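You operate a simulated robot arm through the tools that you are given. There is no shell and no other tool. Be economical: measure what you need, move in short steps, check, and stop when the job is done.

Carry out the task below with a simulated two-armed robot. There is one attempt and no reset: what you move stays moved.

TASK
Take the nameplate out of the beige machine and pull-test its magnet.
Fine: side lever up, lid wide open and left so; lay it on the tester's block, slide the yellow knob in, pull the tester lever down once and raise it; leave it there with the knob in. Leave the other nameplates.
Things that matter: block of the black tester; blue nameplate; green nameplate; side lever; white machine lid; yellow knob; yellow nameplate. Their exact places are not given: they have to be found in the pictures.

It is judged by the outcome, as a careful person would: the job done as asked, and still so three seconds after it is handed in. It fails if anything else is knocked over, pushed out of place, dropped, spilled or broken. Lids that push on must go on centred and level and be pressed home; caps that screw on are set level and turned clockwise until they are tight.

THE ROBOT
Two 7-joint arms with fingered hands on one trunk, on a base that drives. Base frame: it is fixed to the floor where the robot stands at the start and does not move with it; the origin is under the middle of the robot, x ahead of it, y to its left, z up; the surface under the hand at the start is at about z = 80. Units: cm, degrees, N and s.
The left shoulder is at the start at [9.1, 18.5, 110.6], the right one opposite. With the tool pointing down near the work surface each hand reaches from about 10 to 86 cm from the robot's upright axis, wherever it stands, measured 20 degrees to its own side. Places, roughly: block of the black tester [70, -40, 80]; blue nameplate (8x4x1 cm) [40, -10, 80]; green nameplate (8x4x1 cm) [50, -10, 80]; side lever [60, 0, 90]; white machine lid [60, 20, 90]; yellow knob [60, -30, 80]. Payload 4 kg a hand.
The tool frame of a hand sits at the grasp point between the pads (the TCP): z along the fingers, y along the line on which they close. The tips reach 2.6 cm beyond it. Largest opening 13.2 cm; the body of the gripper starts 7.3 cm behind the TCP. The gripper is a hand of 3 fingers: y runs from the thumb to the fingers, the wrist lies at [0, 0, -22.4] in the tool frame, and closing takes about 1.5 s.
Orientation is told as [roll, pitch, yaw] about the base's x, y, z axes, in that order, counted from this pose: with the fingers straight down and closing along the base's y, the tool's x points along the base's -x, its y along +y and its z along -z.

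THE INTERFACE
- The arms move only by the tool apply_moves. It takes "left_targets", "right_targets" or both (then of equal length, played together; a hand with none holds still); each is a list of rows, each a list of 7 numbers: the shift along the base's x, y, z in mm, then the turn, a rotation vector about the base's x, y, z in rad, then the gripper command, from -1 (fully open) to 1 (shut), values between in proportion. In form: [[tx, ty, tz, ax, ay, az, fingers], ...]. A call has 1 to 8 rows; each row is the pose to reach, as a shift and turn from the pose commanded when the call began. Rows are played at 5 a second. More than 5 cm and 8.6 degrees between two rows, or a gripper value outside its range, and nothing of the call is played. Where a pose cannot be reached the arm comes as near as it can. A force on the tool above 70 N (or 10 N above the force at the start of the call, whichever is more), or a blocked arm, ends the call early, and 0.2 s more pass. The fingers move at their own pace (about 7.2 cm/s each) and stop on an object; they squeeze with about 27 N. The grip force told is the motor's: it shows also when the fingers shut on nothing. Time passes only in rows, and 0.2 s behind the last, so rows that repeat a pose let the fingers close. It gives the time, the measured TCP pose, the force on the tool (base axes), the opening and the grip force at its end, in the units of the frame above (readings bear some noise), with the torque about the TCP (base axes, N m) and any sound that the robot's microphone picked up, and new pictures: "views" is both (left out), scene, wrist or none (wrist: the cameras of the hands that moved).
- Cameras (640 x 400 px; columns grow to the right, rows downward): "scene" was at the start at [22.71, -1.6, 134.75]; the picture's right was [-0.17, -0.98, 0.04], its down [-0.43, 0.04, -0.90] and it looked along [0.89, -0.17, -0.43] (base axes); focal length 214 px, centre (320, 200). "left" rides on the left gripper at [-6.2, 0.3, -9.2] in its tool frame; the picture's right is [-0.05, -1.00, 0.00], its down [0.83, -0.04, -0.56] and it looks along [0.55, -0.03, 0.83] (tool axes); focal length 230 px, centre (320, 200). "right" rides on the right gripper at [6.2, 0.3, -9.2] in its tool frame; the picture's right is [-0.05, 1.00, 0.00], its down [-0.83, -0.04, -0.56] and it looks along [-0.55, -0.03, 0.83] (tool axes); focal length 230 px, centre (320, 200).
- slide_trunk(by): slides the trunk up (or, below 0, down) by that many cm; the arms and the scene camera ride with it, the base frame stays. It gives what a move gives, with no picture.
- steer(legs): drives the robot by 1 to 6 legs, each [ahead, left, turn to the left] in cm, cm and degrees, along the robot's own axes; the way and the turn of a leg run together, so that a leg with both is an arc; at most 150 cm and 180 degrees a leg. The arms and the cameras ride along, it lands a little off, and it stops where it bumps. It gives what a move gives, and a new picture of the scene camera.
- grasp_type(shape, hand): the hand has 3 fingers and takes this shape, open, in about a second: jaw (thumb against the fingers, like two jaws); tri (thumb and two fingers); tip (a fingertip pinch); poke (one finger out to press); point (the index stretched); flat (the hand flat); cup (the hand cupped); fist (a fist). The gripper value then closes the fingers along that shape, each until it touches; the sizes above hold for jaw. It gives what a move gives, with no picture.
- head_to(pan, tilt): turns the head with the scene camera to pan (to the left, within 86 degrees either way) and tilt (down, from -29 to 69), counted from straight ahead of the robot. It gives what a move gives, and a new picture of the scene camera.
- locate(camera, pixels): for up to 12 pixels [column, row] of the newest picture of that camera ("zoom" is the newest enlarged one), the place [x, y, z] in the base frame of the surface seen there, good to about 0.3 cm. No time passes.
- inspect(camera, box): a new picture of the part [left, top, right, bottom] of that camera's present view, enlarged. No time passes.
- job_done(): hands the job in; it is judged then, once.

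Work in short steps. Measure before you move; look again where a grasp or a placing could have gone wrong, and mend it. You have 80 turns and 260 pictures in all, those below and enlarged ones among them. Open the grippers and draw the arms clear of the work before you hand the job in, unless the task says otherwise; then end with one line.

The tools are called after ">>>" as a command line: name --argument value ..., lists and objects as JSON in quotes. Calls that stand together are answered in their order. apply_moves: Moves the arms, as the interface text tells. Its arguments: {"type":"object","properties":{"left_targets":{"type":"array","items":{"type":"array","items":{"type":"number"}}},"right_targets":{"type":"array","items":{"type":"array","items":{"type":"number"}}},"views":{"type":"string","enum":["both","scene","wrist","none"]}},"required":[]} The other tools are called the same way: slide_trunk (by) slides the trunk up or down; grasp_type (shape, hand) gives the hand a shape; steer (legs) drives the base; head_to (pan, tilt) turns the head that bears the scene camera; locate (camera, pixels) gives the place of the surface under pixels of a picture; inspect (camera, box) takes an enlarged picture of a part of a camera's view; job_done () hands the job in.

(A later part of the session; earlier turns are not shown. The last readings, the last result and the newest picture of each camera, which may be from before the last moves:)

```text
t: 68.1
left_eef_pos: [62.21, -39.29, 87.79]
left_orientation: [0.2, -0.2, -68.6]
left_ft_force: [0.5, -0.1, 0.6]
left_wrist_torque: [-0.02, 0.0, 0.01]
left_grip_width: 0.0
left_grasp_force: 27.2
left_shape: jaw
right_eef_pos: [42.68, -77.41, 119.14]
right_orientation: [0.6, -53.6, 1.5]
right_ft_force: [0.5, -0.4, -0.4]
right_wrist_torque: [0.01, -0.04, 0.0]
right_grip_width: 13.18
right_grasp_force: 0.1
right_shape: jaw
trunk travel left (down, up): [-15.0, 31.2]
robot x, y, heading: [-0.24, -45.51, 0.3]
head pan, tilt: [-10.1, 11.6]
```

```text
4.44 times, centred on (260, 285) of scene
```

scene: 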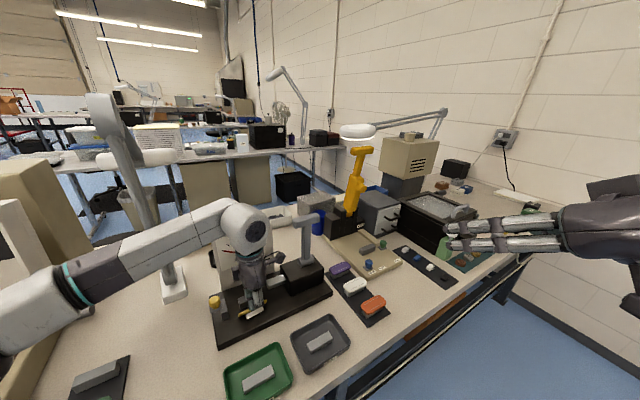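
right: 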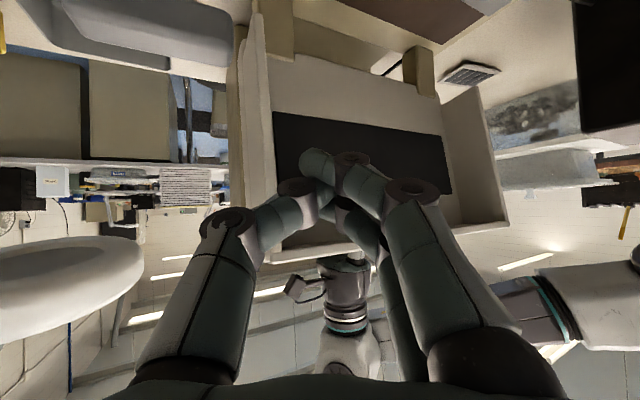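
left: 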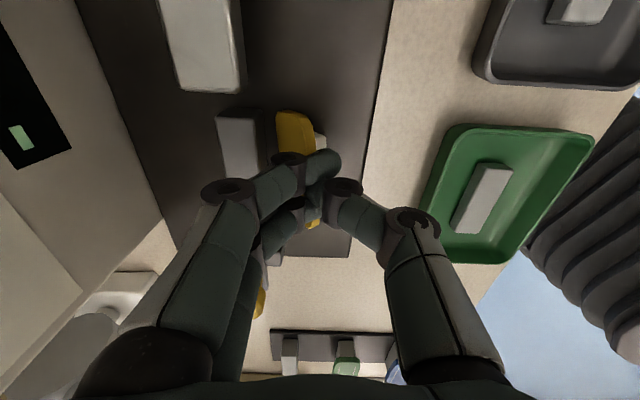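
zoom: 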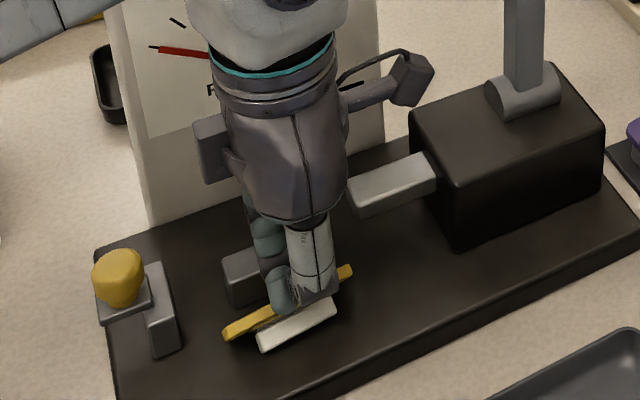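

The tips rode over the top edge without moving it. I back off upward, return to the front, and push again 1.4 cm lower.

>>> apply_moves --left_targets '[[0, 0, 25, 0, 0, 0, 1], [-20, -8, 25, 0, 0, 0, 1], [-42, -17, 20, 0, 0, 0, 1], [-42, -17, -14, 0, 0, 0, 1], [-32, -13, -14, 0, 0, 0, 1], [-22, -9, -14, 0, 0, 0, 1]]'

>>> inspect --camera "left" --box '[160, 60, 360, 240]'

```text
t: 69.5
left_eef_pos: [60.21, -40.14, 86.39]
left_orientation: [0.0, 0.0, -68.6]
left_ft_force: [0.3, 0.0, -0.8]
left_wrist_torque: [-0.01, 0.01, 0.02]
left_grip_width: 0.04
left_grasp_force: 27.3
left_shape: jaw
right_eef_pos: [42.56, -77.41, 118.96]
right_orientation: [0.6, -53.6, 1.5]
right_ft_force: [0.7, 0.0, 0.1]
right_wrist_torque: [0.0, 0.01, -0.03]
right_grip_width: 13.19
right_grasp_force: 0.2
right_shape: jaw
trunk travel left (down, up): [-15.0, 31.2]
robot x, y, heading: [-0.01, -45.31, 0.3]
head pan, tilt: [-10.1, 11.6]
```

scene: 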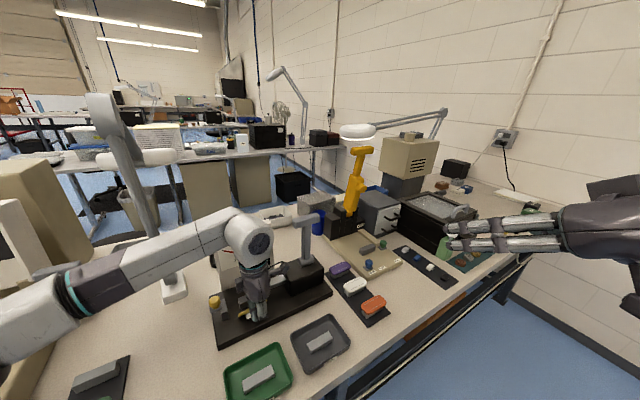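
left: 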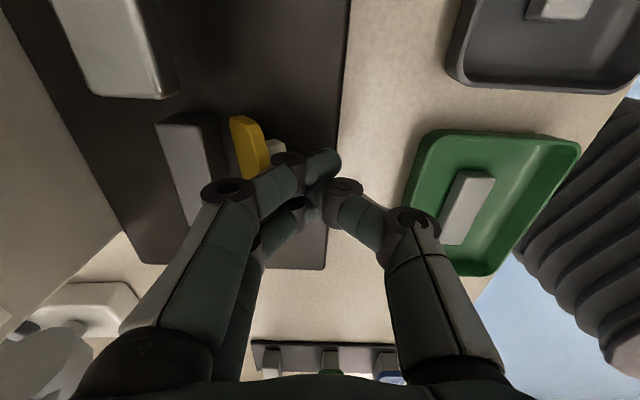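

```text
2.22 times, centred on (260, 150) of left
```

zoom: 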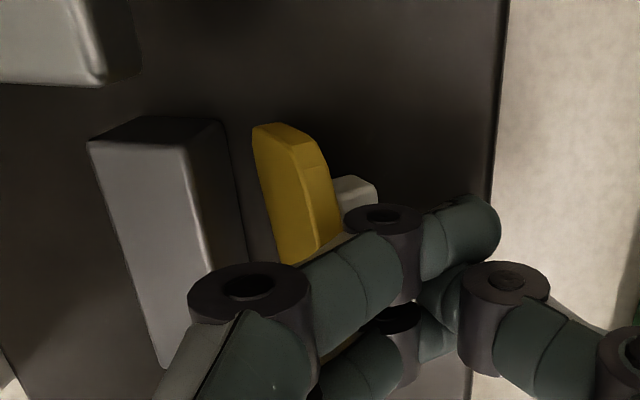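

Tips now sit just in front of the magnet/plate edge. I push 3.5 cm toward the block.

>>> apply_moves --left_targets '[[7, 3, 0, 0, 0, 0, 1], [14, 5, 0, 0, 0, 0, 1], [20, 8, 0, 0, 0, 0, 1], [26, 10, 2, 0, 0, 0, 1], [32, 12, 4, 0, 0, 0, 1]]'

>>> inspect --camera "left" --box '[160, 60, 360, 240]'

>>> inspect --camera "scene" --box '[200, 240, 320, 330]'

```text
t: 70.7
left_eef_pos: [63.14, -38.86, 86.84]
left_orientation: [0.1, -0.2, -68.7]
left_ft_force: [-3.2, -2.1, 10.7]
left_wrist_torque: [0.01, -0.02, 0.01]
left_grip_width: 0.02
left_grasp_force: 27.1
left_shape: jaw
right_eef_pos: [42.35, -77.46, 119.03]
right_orientation: [0.6, -53.6, 1.5]
right_ft_force: [0.0, -0.4, -0.5]
right_wrist_torque: [-0.02, -0.01, 0.0]
right_grip_width: 13.18
right_grasp_force: 0.0
right_shape: jaw
trunk travel left (down, up): [-15.0, 31.2]
robot x, y, heading: [-0.06, -45.43, 0.3]
head pan, tilt: [-10.1, 11.6]
```

scene: 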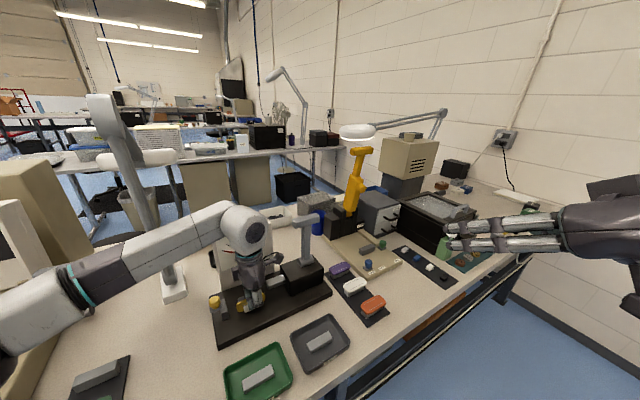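
left: 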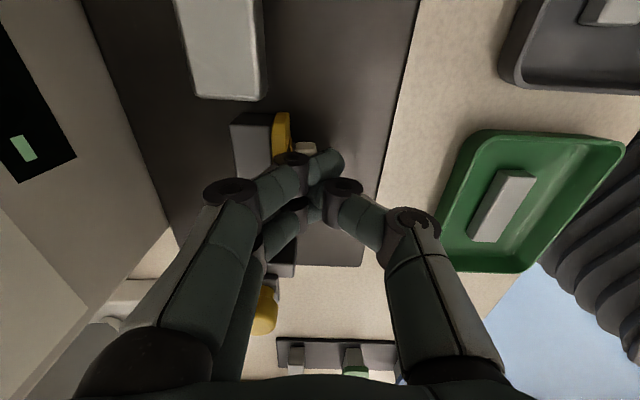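

```text
2.22 times, centred on (260, 150) of left
```

zoom: 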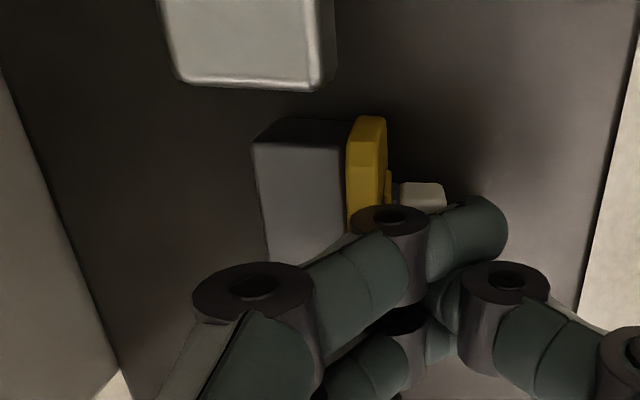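

```text
4.44 times, centred on (260, 285) of scene
```

zoom: 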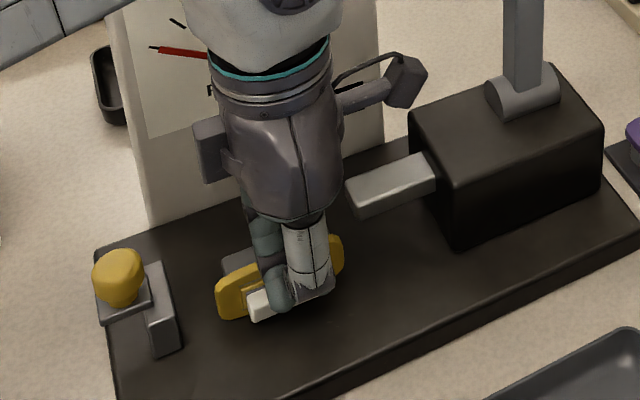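

The plate now stands upright against the block's front face, magnet toward the front. I withdraw slowly and check that it keeps standing.

>>> apply_moves --left_targets '[[-3, -1, 0, 0, 0, 0, 1], [-8, -3, 0, 0, 0, 0, 1], [-20, -8, 0, 0, 0, 0, 1], [-50, -20, 5, 0, 0, 0, 1], [-70, -28, 40, 0, 0, 0, 1], [-90, -34, 85, 0, 0, 0, 1], [-110, -34, 125, 0, 0, 0, 1]]'

>>> inspect --camera "scene" --box '[200, 240, 320, 330]'

```text
t: 72.3
left_eef_pos: [52.31, -42.46, 99.04]
left_orientation: [0.1, -0.1, -68.6]
left_ft_force: [0.5, -0.9, 0.1]
left_wrist_torque: [0.03, -0.02, 0.0]
left_grip_width: 0.02
left_grasp_force: 26.9
left_shape: jaw
right_eef_pos: [42.45, -77.43, 119.06]
right_orientation: [0.7, -53.8, 1.5]
right_ft_force: [0.0, 0.5, -0.3]
right_wrist_torque: [0.04, -0.02, 0.03]
right_grip_width: 13.21
right_grasp_force: 0.0
right_shape: jaw
trunk travel left (down, up): [-15.0, 31.2]
robot x, y, heading: [-0.2, -45.27, -0.0]
head pan, tilt: [-10.1, 11.6]
```

scene: 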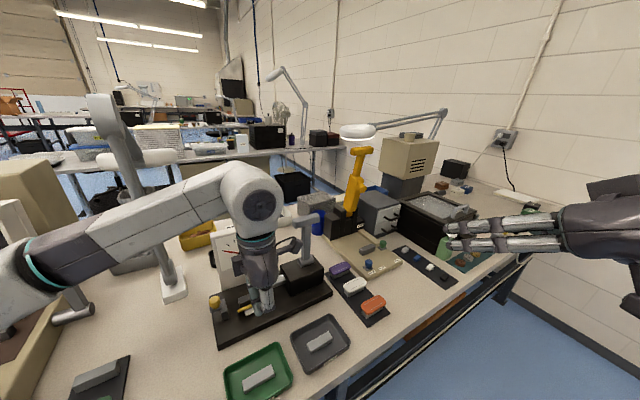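
left: 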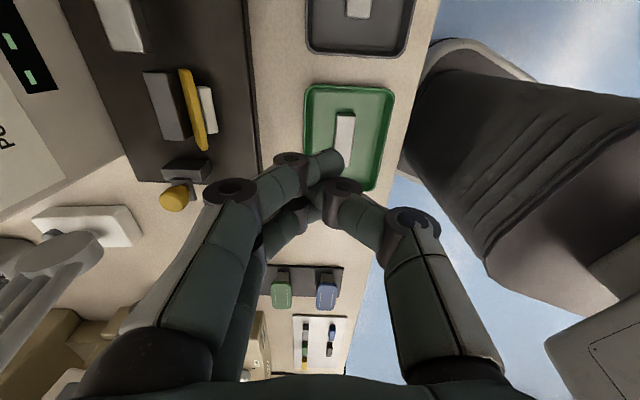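

```text
4.44 times, centred on (260, 285) of scene
```

zoom: 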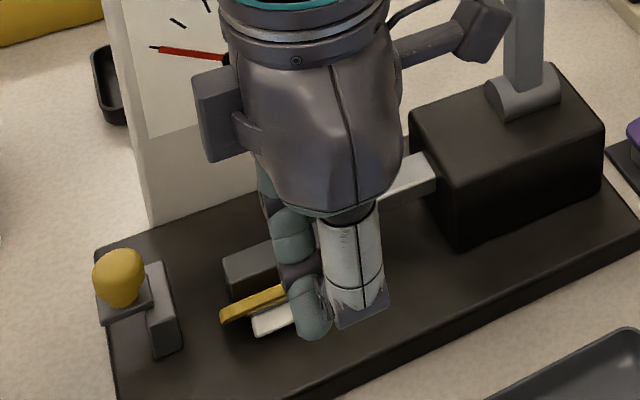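

It eased forward again into a lean on the magnet, now next to the block. I measure the new pose.

>>> inspect --camera "left" --box '[130, 50, 250, 200]'

>>> locate --camera "zoom" --pixels '[[265, 55], [300, 60], [285, 140], [320, 140], [330, 220], [345, 255], [370, 120], [395, 180], [355, 110], [375, 200], [310, 190], [340, 180]]'

```text
2.67 times, centred on (190, 125) of left
```

zoom: 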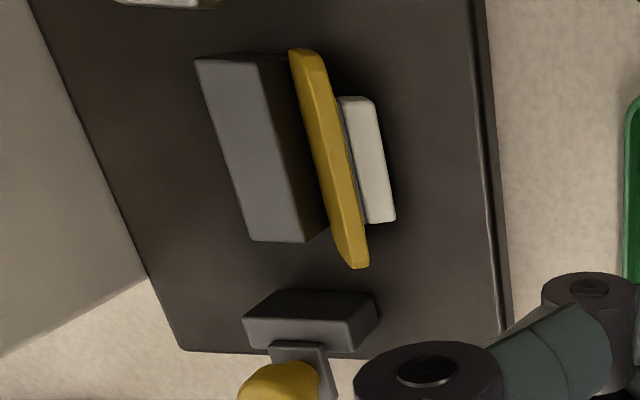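

```text
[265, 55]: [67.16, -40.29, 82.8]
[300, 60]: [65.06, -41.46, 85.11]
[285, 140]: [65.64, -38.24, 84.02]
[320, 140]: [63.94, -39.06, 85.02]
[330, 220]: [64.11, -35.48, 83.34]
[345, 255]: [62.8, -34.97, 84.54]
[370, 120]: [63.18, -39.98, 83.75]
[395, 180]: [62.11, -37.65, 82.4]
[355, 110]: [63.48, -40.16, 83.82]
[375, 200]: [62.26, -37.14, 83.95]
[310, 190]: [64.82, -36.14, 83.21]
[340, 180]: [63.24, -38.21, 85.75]
```

I need to tip the plate past vertical, over the block's top edge, so it leans back magnet-up. I will push with thumb and fingers spread 6.5 cm along u (either side of the magnet), so I yaw the left hand +90° first.

>>> apply_moves --left_targets '[[-5, 0, 10, 0, 0, 0.14, 1], [-10, 0, 20, 0, 0, 0.28, 0.5], [-10, 0, 30, 0, 0, 0.42, 0], [-10, 0, 30, 0, 0, 0.56, 0], [-10, 0, 30, 0, 0, 0.7, 0], [-10, 0, 30, 0, 0, 0.84, 0], [-10, 0, 30, 0, 0, 0.98, 0], [-10, 0, 30, 0, 0, 1.12, 0]]' --views "none"

>>> apply_moves --left_targets '[[0, 0, 0, 0, 0, 0.14, 0], [0, 0, 0, 0, 0, 0.28, 0], [0, 0, 0, 0, 0, 0.44, 0]]' --views "none"

>>> apply_moves --left_targets '[[0, 0, 0, 0.047, -0.121, 0, 0], [0, 0, 0, 0.094, -0.242, 0, 0], [0, 0, 0, 0.141, -0.363, 0, 0], [0, 0, 0, 0.188, -0.484, 0, 0]]'

>>> inspect --camera "scene" --box '[200, 240, 320, 330]'

```text
t: 74.1
left_eef_pos: [51.29, -42.32, 102.04]
left_orientation: [0.1, -0.1, -4.3]
left_ft_force: [0.9, 0.0, -0.3]
left_wrist_torque: [-0.01, 0.01, 0.0]
left_grip_width: 6.55
left_grasp_force: 0.0
left_shape: jaw
right_eef_pos: [42.45, -77.45, 118.99]
right_orientation: [0.6, -53.6, 1.5]
right_ft_force: [0.2, -0.6, 0.4]
right_wrist_torque: [0.02, 0.02, 0.01]
right_grip_width: 13.19
right_grasp_force: 0.2
right_shape: jaw
trunk travel left (down, up): [-15.0, 31.2]
robot x, y, heading: [-0.28, -44.99, 0.2]
head pan, tilt: [-10.1, 11.6]
```

```text
refused: row 3 steps farther than a row can; nothing moved
```

```text
t: 75.1
left_eef_pos: [51.48, -42.39, 102.21]
left_orientation: [14.0, -26.7, -7.7]
left_ft_force: [-0.5, -0.7, 0.3]
left_wrist_torque: [-0.02, -0.01, -0.03]
left_grip_width: 6.54
left_grasp_force: 0.0
left_shape: jaw
right_eef_pos: [42.51, -77.51, 118.94]
right_orientation: [0.6, -53.7, 1.5]
right_ft_force: [0.1, 1.1, 0.0]
right_wrist_torque: [0.01, 0.02, -0.01]
right_grip_width: 13.19
right_grasp_force: 0.2
right_shape: jaw
trunk travel left (down, up): [-15.0, 31.2]
robot x, y, heading: [-0.04, -44.77, 0.1]
head pan, tilt: [-10.1, 11.6]
```

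scene: 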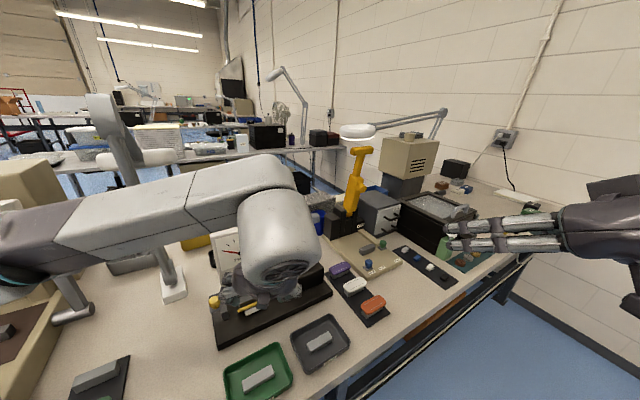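
left: 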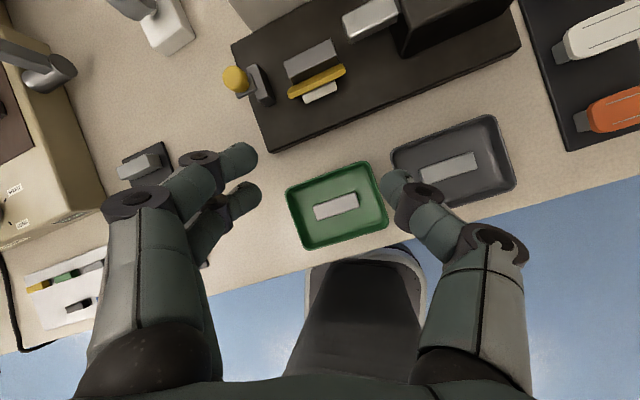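

```text
4.44 times, centred on (260, 285) of scene
```

zoom: 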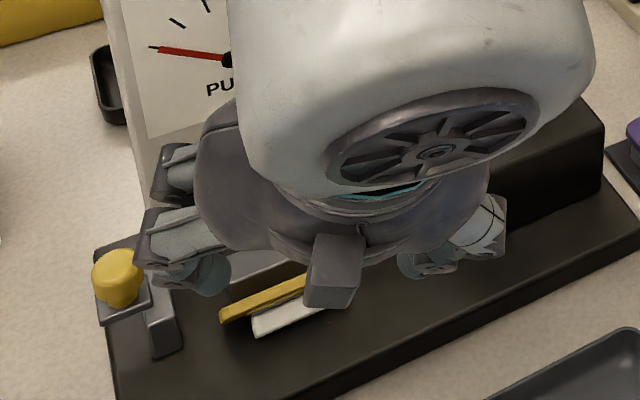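

The plate is visible between block and tray. I finish the remaining 25° turn about the tool axis while moving to above-front of the plate.

>>> apply_moves --left_targets '[[15, 5, -20, -0.069, -0.027, 0.128, 0.12], [30, 10, -50, -0.138, -0.053, 0.257, 0.12], [45, 15, -85, -0.207, -0.08, 0.385, 0.12], [55, 18, -115, -0.207, -0.08, 0.385, 0.12], [60, 19, -130, -0.207, -0.08, 0.385, 0.12]]'

>>> inspect --camera "left" --box '[200, 60, 440, 260]'

```text
t: 76.3
left_eef_pos: [57.5, -40.59, 89.1]
left_orientation: [0.2, -29.9, 21.2]
left_ft_force: [0.8, -0.4, -0.2]
left_wrist_torque: [0.01, 0.03, -0.03]
left_grip_width: 5.87
left_grasp_force: 0.1
left_shape: jaw
right_eef_pos: [42.58, -77.48, 118.99]
right_orientation: [0.7, -53.5, 1.5]
right_ft_force: [-0.7, -0.7, 0.9]
right_wrist_torque: [0.0, -0.02, -0.02]
right_grip_width: 13.19
right_grasp_force: 0.2
right_shape: jaw
trunk travel left (down, up): [-15.0, 31.2]
robot x, y, heading: [-0.16, -45.33, 0.1]
head pan, tilt: [-10.1, 11.6]
```

scene: 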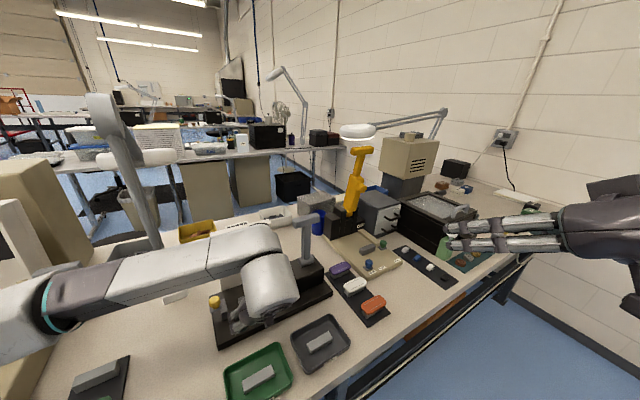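
left: 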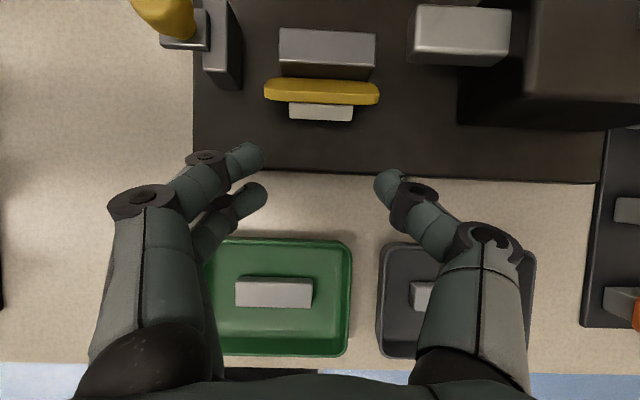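

```text
2.00 times, centred on (320, 160) of left
```

zoom: 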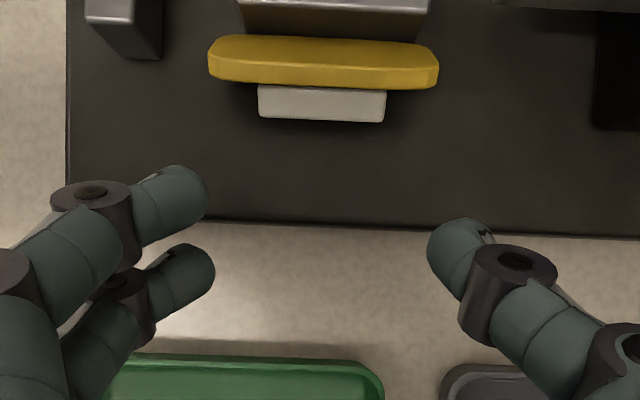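

Very clear view. I measure plate ends, top edge and magnet here.

>>> locate --camera "zoom" --pixels '[[214, 62], [434, 72], [320, 60], [320, 82], [265, 105], [380, 108], [320, 45], [320, 118], [205, 190], [435, 240]]'

```text
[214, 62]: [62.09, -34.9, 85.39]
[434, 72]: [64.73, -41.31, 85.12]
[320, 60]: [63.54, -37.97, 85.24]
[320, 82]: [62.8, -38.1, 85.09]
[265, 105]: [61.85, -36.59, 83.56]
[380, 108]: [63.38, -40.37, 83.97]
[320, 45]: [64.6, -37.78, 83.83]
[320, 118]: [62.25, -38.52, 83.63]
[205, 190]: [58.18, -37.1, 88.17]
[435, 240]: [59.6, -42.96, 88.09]
```

Fingertips straddle the magnet symmetrically (u≈±3.0). I lower 3 cm and push toward the block 6 cm.

>>> apply_moves --left_targets '[[5, 2, -15, 0, 0, 0, 0.12], [10, 4, -30, 0, 0, 0, 0.12], [22, 8, -30, 0, 0, 0, 0.12], [32, 12, -30, 0, 0, 0, 0.12], [40, 15, -29, 0, 0, 0, 0.12], [48, 18, -28, 0, 0, 0, 0.12], [56, 22, -26, 0, 0, 0, 0.12]]'

>>> inspect --camera "left" --box '[200, 60, 440, 260]'

```text
t: 77.9
left_eef_pos: [62.84, -38.17, 86.65]
left_orientation: [0.0, -29.8, 21.0]
left_ft_force: [-1.9, -0.2, 2.3]
left_wrist_torque: [0.08, 0.06, 0.02]
left_grip_width: 5.84
left_grasp_force: 0.0
left_shape: jaw
right_eef_pos: [42.53, -77.53, 119.01]
right_orientation: [0.6, -53.7, 1.5]
right_ft_force: [-0.9, 0.3, 0.2]
right_wrist_torque: [0.01, 0.0, 0.02]
right_grip_width: 13.17
right_grasp_force: 0.0
right_shape: jaw
trunk travel left (down, up): [-15.0, 31.2]
robot x, y, heading: [-0.31, -45.33, 0.1]
head pan, tilt: [-10.1, 11.6]
```

scene: 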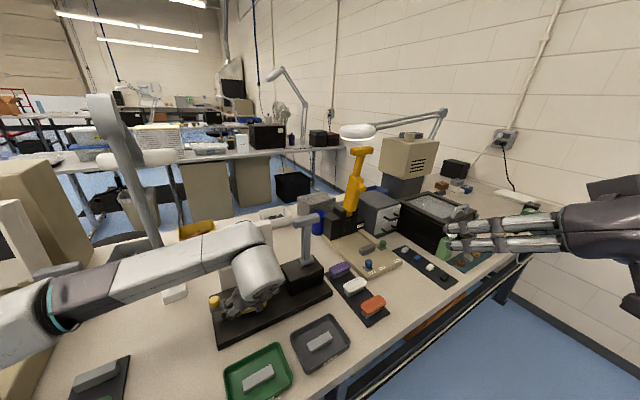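
left: 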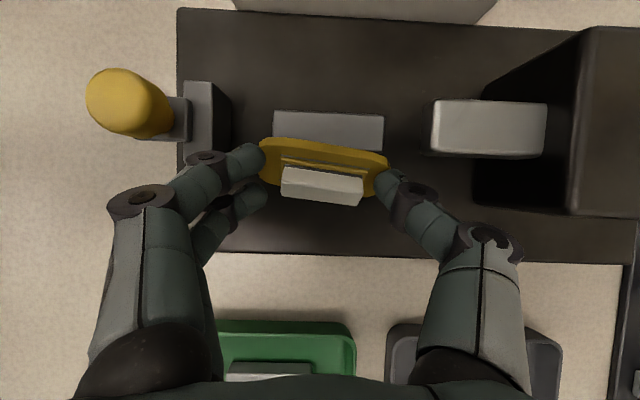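

```text
2.00 times, centred on (320, 160) of left
```

zoom: 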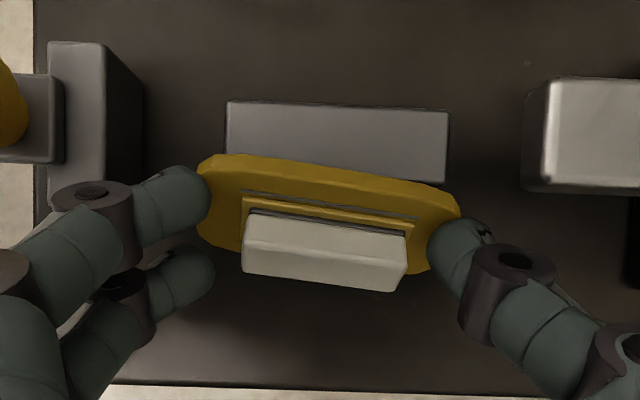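

The plate is now upright with the magnet face toward me, resting against the block. I keep pushing another 2.2 cm so it tips back over the block's edge.

>>> apply_moves --left_targets '[[6, 2, 2, 0, 0, 0, 0.12], [11, 4, 3, 0, 0, 0, 0.12], [16, 6, 3, 0, 0, 0, 0.12], [21, 8, 3, 0, 0, 0, 0.12]]' --views "wrist"

>>> inspect --camera "left" --box '[200, 60, 440, 260]'

```text
t: 78.9
left_eef_pos: [64.95, -37.18, 87.44]
left_orientation: [-0.2, -30.3, 21.3]
left_ft_force: [-8.0, -1.9, 23.6]
left_wrist_torque: [-0.92, -0.43, -0.32]
left_grip_width: 5.98
left_grasp_force: 0.1
left_shape: jaw
right_eef_pos: [42.23, -77.46, 119.04]
right_orientation: [0.5, -53.8, 1.5]
right_ft_force: [-0.5, 0.4, -0.2]
right_wrist_torque: [0.01, 0.01, 0.01]
right_grip_width: 13.18
right_grasp_force: 0.0
right_shape: jaw
trunk travel left (down, up): [-15.0, 31.2]
robot x, y, heading: [-0.34, -45.41, 0.1]
head pan, tilt: [-10.1, 11.6]
```

left: 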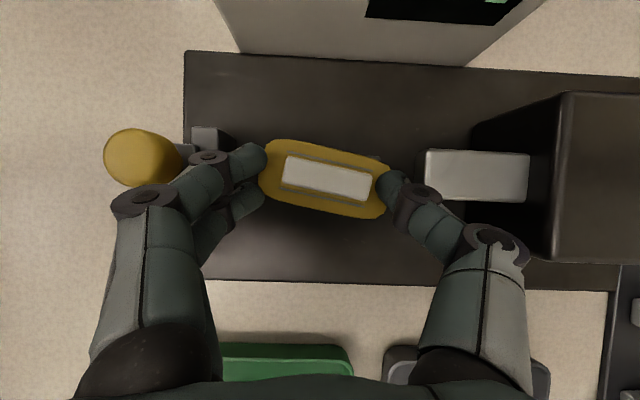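

```text
2.00 times, centred on (320, 160) of left
```

zoom: 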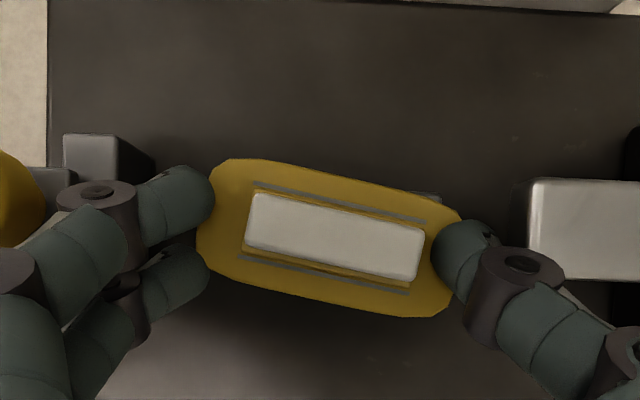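

Excellent — the plate has rolled onto the block, magnet up. I measure its tilt and position.

>>> locate --camera "zoom" --pixels '[[230, 165], [445, 215], [330, 180], [215, 230], [430, 305], [330, 290], [335, 205], [335, 260], [205, 200], [455, 255]]'

>>> inspect --camera "scene" --box '[200, 240, 320, 330]'

```text
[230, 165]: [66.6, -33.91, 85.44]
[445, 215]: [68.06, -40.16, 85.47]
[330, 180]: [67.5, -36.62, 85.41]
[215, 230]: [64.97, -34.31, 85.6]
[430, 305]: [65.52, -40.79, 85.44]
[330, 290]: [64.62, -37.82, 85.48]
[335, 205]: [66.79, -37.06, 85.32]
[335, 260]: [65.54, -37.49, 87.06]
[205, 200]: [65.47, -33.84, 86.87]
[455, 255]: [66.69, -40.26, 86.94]
```

```text
4.44 times, centred on (260, 285) of scene
```

zoom: 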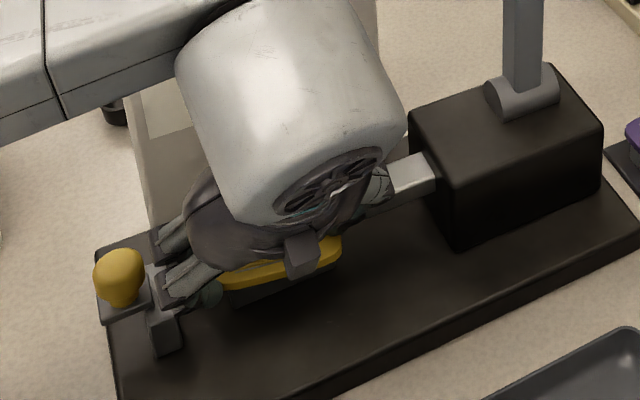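

The plate lies flat on the block (z 85.45 all round), centre (66.3,-37.3), only ~8° off in yaw. I lift the hand straight away first and verify.

>>> apply_moves --left_targets '[[-1, 0, 4, 0, 0, 0, 0.12], [-2, -1, 10, 0, 0, 0, 0.12], [-4, -2, 25, 0, 0, 0, 0.12], [-8, -3, 60, 0, 0, 0, 0.12], [-12, -5, 100, 0, 0, 0, 0.12]]'

>>> inspect --camera "left" --box '[220, 40, 460, 240]'

```text
t: 80.1
left_eef_pos: [63.77, -37.86, 96.92]
left_orientation: [0.2, -29.8, 21.0]
left_ft_force: [0.1, 1.0, -0.5]
left_wrist_torque: [0.01, 0.02, 0.03]
left_grip_width: 5.52
left_grasp_force: 26.8
left_shape: jaw
right_eef_pos: [42.49, -77.41, 118.97]
right_orientation: [0.5, -53.7, 1.5]
right_ft_force: [0.8, 0.0, -0.2]
right_wrist_torque: [0.0, -0.04, -0.01]
right_grip_width: 13.19
right_grasp_force: 0.1
right_shape: jaw
trunk travel left (down, up): [-15.0, 31.2]
robot x, y, heading: [-0.08, -45.13, 0.2]
head pan, tilt: [-10.1, 11.6]
```

scene: 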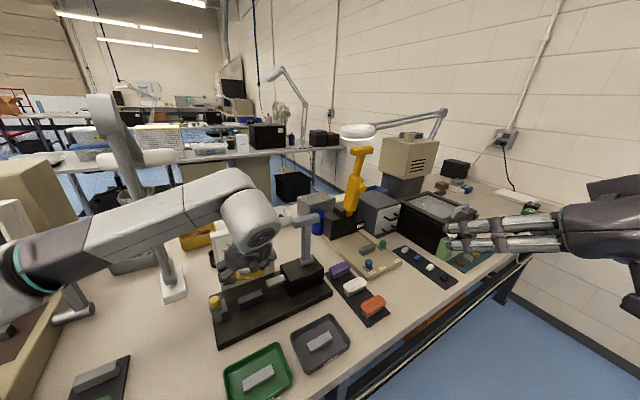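
left: 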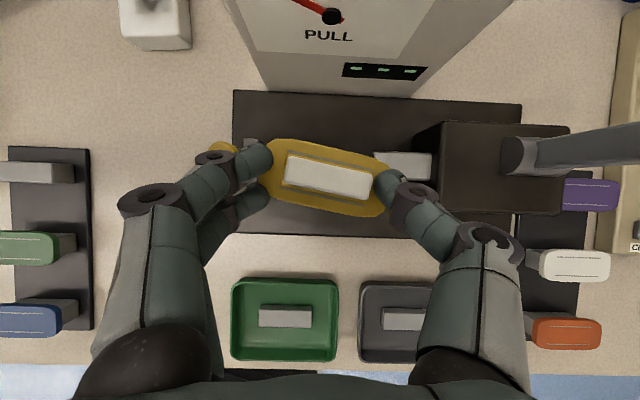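

```text
2.00 times, centred on (340, 140) of left
```

zoom: 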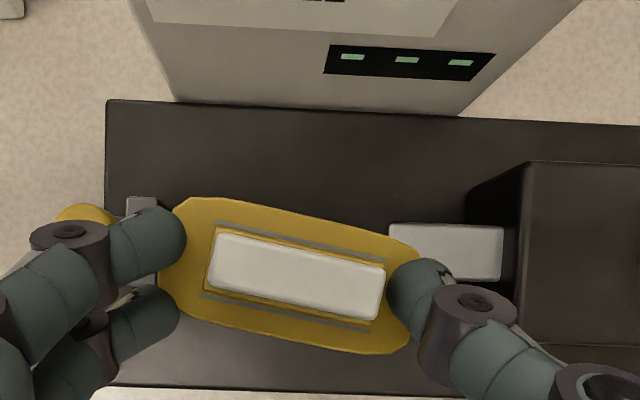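

The hand is actually gripping the plate by its ends and lifted it — convenient: I can correct yaw and re-place it. I measure its attitude.

>>> locate --camera "zoom" --pixels '[[190, 205], [410, 255], [170, 290], [395, 345], [300, 222], [285, 335], [225, 240], [380, 275], [215, 285], [370, 312]]'

```text
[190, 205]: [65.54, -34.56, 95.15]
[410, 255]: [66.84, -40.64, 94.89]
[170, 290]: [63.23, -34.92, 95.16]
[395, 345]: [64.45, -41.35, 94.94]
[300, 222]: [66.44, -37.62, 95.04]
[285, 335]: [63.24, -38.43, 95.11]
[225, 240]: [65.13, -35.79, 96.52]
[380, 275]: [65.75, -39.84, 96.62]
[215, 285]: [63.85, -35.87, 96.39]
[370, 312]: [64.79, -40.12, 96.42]
```

Plate is level, centre (65.0,-37.9), needs +9.5° yaw. I rotate, centre it over the block, and lower to ~1 cm above.

>>> apply_moves --left_targets '[[6, 4, 0, 0, 0, 0.083, 0.12], [13, 8, 0, 0, 0, 0.166, 0.12], [13, 8, -30, 0, 0, 0.166, 0.12], [13, 8, -60, 0, 0, 0.166, 0.12], [13, 8, -82, 0, 0, 0.166, 0.12]]' --views "wrist"

>>> inspect --camera "left" --box '[220, 60, 460, 260]'

>>> locate --camera "zoom" --pixels '[[190, 205], [410, 225], [190, 290], [395, 310], [300, 205], [285, 305]]'

```text
t: 81.3
left_eef_pos: [65.14, -37.07, 88.48]
left_orientation: [0.0, -29.8, 30.5]
left_ft_force: [0.0, 0.3, -0.7]
left_wrist_torque: [-0.01, 0.0, 0.0]
left_grip_width: 5.55
left_grasp_force: 27.0
left_shape: jaw
right_eef_pos: [42.66, -77.35, 118.85]
right_orientation: [0.6, -53.6, 1.5]
right_ft_force: [-0.4, 0.5, -1.0]
right_wrist_torque: [0.03, 0.02, 0.01]
right_grip_width: 13.17
right_grasp_force: 0.1
right_shape: jaw
trunk travel left (down, up): [-15.0, 31.2]
robot x, y, heading: [-0.19, -45.28, 0.2]
head pan, tilt: [-10.1, 11.6]
```

left: 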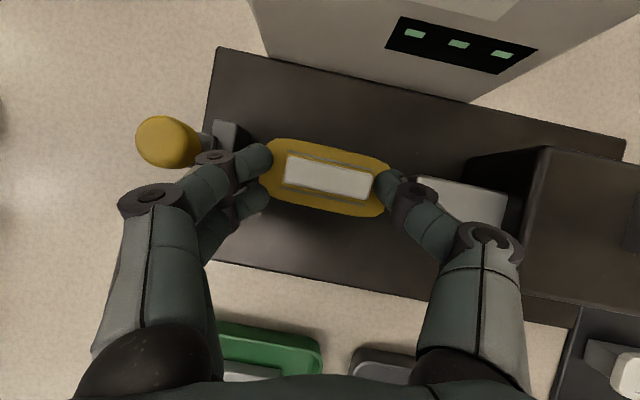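

```text
2.00 times, centred on (340, 160) of left
```

zoom: 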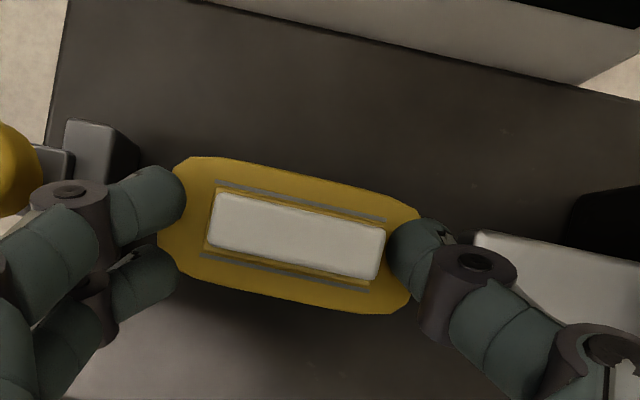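

```text
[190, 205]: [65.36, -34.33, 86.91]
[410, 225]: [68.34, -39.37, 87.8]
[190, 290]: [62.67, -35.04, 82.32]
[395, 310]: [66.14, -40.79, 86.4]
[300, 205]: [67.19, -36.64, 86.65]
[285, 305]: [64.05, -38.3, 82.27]
```

Edges are parallel to the tester base. I measure the plate's centre once more.

>>> locate --camera "zoom" --pixels '[[195, 165], [410, 215], [180, 265], [395, 306], [300, 178], [285, 288], [220, 205], [380, 235], [215, 240], [370, 272]]'

```text
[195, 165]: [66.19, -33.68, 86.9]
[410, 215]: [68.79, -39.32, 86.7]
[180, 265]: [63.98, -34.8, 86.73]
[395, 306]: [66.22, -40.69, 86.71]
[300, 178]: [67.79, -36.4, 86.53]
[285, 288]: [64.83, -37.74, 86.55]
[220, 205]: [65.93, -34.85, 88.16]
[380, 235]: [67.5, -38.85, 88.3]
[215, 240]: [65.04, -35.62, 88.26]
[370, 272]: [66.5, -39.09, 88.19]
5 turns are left
```

The plate is centred (66.3,-37.1) and square. I lower the last 1.2 cm, open, and lift away; meanwhile the right hand comes near the tester lever, closed, turned to point along b.

>>> apply_moves --left_targets '[[0, 0, -7, 0, 0, 0, 0.12], [0, 0, -12.5, 0, 0, 0, 0.12], [0, 0, -12.5, 0, 0, 0, -0.06], [0, 0, -12.5, 0, 0, 0, -0.06], [0, 0, -3, 0, 0, 0, -0.06], [0, 0, 20, 0, 0, 0, -0.06], [0, 0, 60, 0, 0, 0, -0.06], [0, 0, 105, 0, 0, 0, -0.06]]' --views "wrist"

>>> apply_moves --right_targets '[[33, 27, 0, 0, 0, 0.117, 1], [66, 54, 0, 0, 0, 0.234, 1], [99, 81, 0, 0, 0, 0.35, 1], [132, 108, 0, 0, 0, 0.35, 1], [165, 135, 0, 0, 0, 0.35, 1], [198, 162, 0, 0, 0, 0.35, 1], [231, 189, 0, 0, 0, 0.35, 1], [262, 215, 0, 0, 0, 0.35, 1]]' --views "scene"

>>> inspect --camera "left" --box '[200, 40, 480, 270]'

>>> locate --camera "scene" --pixels '[[305, 220], [215, 302], [216, 306]]'

```text
t: 83.1
left_eef_pos: [65.14, -37.13, 99.06]
left_orientation: [0.2, -29.9, 30.5]
left_ft_force: [1.0, -0.8, -0.4]
left_wrist_torque: [-0.03, -0.02, -0.03]
left_grip_width: 6.94
left_grasp_force: 0.2
left_shape: jaw
right_eef_pos: [42.51, -77.59, 118.88]
right_orientation: [0.5, -53.7, 1.5]
right_ft_force: [0.2, -0.3, 0.0]
right_wrist_torque: [0.02, 0.0, -0.03]
right_grip_width: 13.21
right_grasp_force: 0.0
right_shape: jaw
trunk travel left (down, up): [-15.0, 31.2]
robot x, y, heading: [-0.04, -45.14, -0.3]
head pan, tilt: [-10.1, 11.6]
```

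left: 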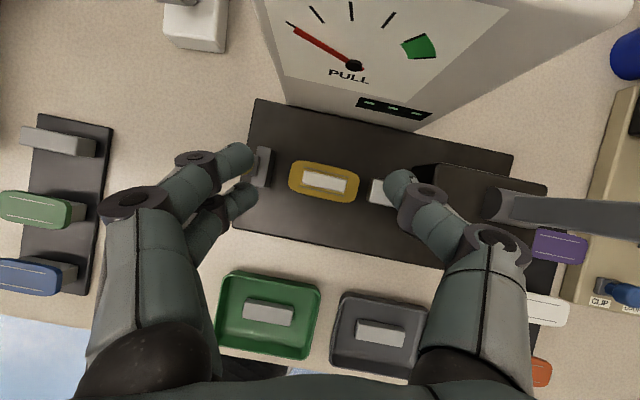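

```text
t: 84.9
left_eef_pos: [65.36, -37.1, 98.78]
left_orientation: [0.1, -29.7, 30.5]
left_ft_force: [-0.4, 0.2, -0.6]
left_wrist_torque: [-0.01, 0.05, 0.0]
left_grip_width: 6.94
left_grasp_force: 0.0
left_shape: jaw
right_eef_pos: [69.24, -55.66, 118.81]
right_orientation: [0.8, -53.4, 21.3]
right_ft_force: [-0.2, 0.5, -0.1]
right_wrist_torque: [-0.02, 0.01, 0.0]
right_grip_width: 0.0
right_grasp_force: 26.8
right_shape: jaw
trunk travel left (down, up): [-15.0, 31.2]
robot x, y, heading: [-0.09, -45.52, 0.2]
head pan, tilt: [-10.1, 11.6]
```

scene: 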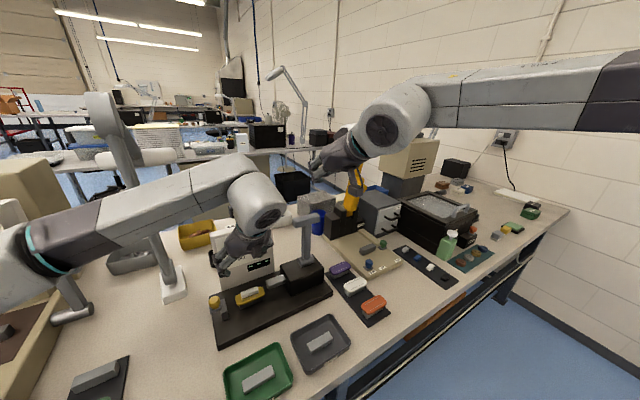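

```text
1.74 times, centred on (340, 155) of left
```

zoom: 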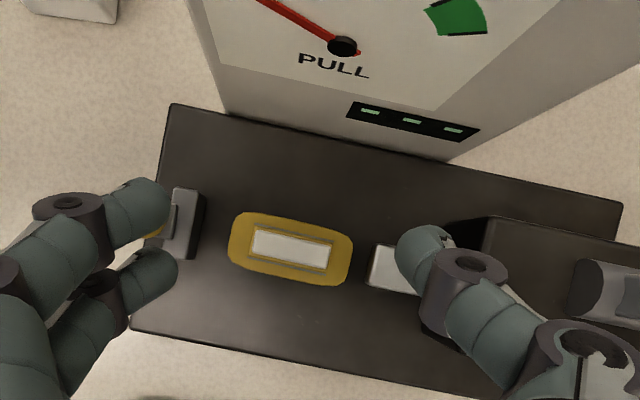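

```text
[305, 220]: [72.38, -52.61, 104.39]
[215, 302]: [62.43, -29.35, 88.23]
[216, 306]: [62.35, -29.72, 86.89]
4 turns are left
```

The plate lies square on the block, magnet up. Now the left hand closes, goes to the outer side of the yellow knob (62.9,-29.2), and slides it in along u, then retreats.

>>> apply_moves --left_targets '[[-15, 35, 0, 0, 0, 0, 0.5], [-31, 70, 0, 0, 0, 0, 1], [-46, 106, 0, 0, 0, 0, 1], [-46, 106, 0, 0, 0, 0, 1], [-46, 106, -35, 0, 0, 0, 1], [-46, 106, -68, 0, 0, 0, 1], [-46, 106, -95, 0, 0, 0, 1]]' --views "none"

>>> apply_moves --left_targets '[[3.6, -9.3, 0, 0, 0, 0, 1], [6.5, -16.8, 0, 0, 0, 0, 1], [9, -23.3, 0, 0, 0, 0, 1], [11.2, -28.9, 0, 0, 0, 0, 1], [13.4, -34.5, 0, 0, 0, 0, 1], [13.4, -34.5, 0, 0, 0, 0, 1]]' --views "wrist"

>>> inspect --camera "left" --box '[200, 40, 480, 270]'

>>> apply_moves --left_targets '[[-5, 13, 0, 0, 0, 0, 1], [-10, 25, 20, 0, 0, 0, 1], [-20, 40, 55, 0, 0, 0, 1], [-40, 50, 95, 0, 0, 0, 1], [-75, 60, 120, 0, 0, 0, 1]]' --views "scene"

>>> inspect --camera "scene" --box '[195, 240, 335, 345]'

>>> locate --camera "zoom" --pixels '[[95, 270], [130, 300], [150, 300], [190, 265], [320, 235], [250, 260]]'

```text
t: 86.5
left_eef_pos: [60.48, -26.5, 89.46]
left_orientation: [0.1, -29.8, 30.6]
left_ft_force: [0.1, -0.5, 0.2]
left_wrist_torque: [0.02, 0.01, -0.02]
left_grip_width: 0.0
left_grasp_force: 27.3
left_shape: jaw
right_eef_pos: [69.01, -55.67, 119.02]
right_orientation: [0.5, -53.6, 21.5]
right_ft_force: [0.1, 0.8, 0.0]
right_wrist_torque: [0.01, -0.04, 0.01]
right_grip_width: 0.0
right_grasp_force: 27.0
right_shape: jaw
trunk travel left (down, up): [-15.0, 31.2]
robot x, y, heading: [-0.14, -45.2, 0.2]
head pan, tilt: [-10.1, 11.6]
```

```text
t: 87.9
left_eef_pos: [61.86, -29.93, 89.59]
left_orientation: [0.1, -29.9, 30.5]
left_ft_force: [-0.5, 0.5, 0.0]
left_wrist_torque: [-0.01, 0.01, -0.01]
left_grip_width: 0.0
left_grasp_force: 26.8
left_shape: jaw
right_eef_pos: [69.01, -55.74, 118.98]
right_orientation: [0.6, -53.6, 21.5]
right_ft_force: [-0.1, 1.0, -0.2]
right_wrist_torque: [-0.02, 0.03, 0.01]
right_grip_width: 0.0
right_grasp_force: 26.9
right_shape: jaw
trunk travel left (down, up): [-15.0, 31.2]
robot x, y, heading: [0.04, -45.47, 0.1]
head pan, tilt: [-10.1, 11.6]
```

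left: 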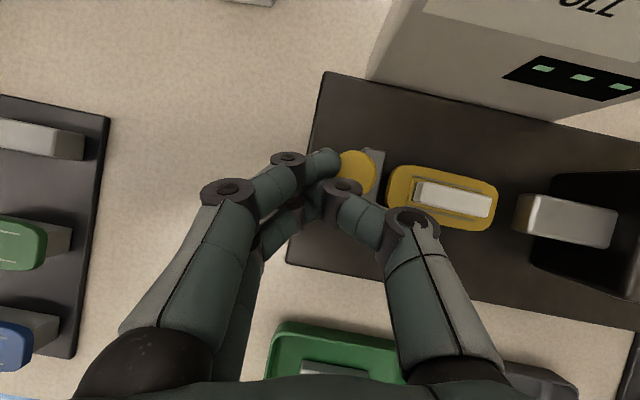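

```text
1.74 times, centred on (340, 155) of left
```

zoom: 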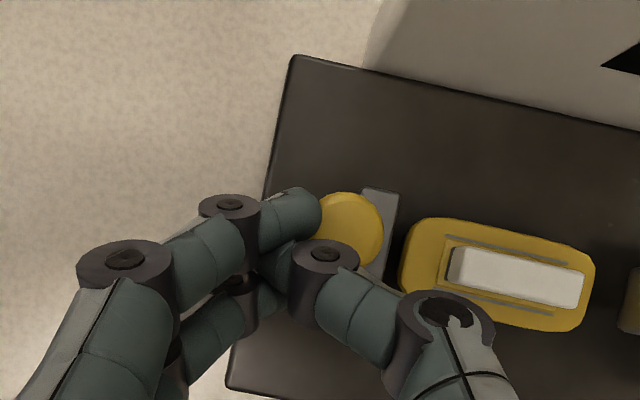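

```text
t: 89.1
left_eef_pos: [54.48, -24.17, 101.94]
left_orientation: [0.0, -29.9, 30.6]
left_ft_force: [-0.3, -1.0, 1.3]
left_wrist_torque: [-0.04, -0.03, -0.07]
left_grip_width: 0.02
left_grasp_force: 26.7
left_shape: jaw
right_eef_pos: [68.76, -55.72, 119.04]
right_orientation: [0.4, -53.7, 21.6]
right_ft_force: [0.2, 0.2, 1.3]
right_wrist_torque: [-0.01, -0.01, -0.02]
right_grip_width: 0.02
right_grasp_force: 26.9
right_shape: jaw
trunk travel left (down, up): [-15.0, 31.2]
robot x, y, heading: [0.19, -45.07, 0.3]
head pan, tilt: [-10.1, 11.6]
```

scene: 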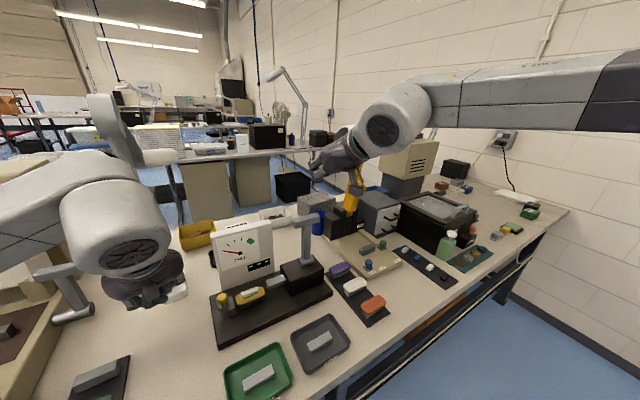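

```text
3.81 times, centred on (265, 292) of scene
```

zoom: 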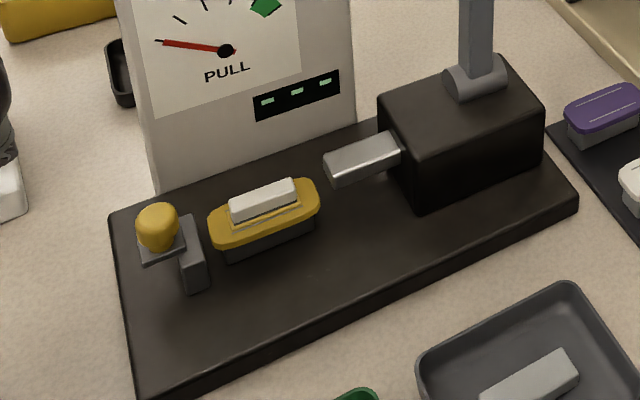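

```text
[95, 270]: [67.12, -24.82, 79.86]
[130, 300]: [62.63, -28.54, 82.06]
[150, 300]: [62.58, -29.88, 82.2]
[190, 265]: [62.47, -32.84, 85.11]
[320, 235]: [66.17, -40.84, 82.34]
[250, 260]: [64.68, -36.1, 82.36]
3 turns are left
```

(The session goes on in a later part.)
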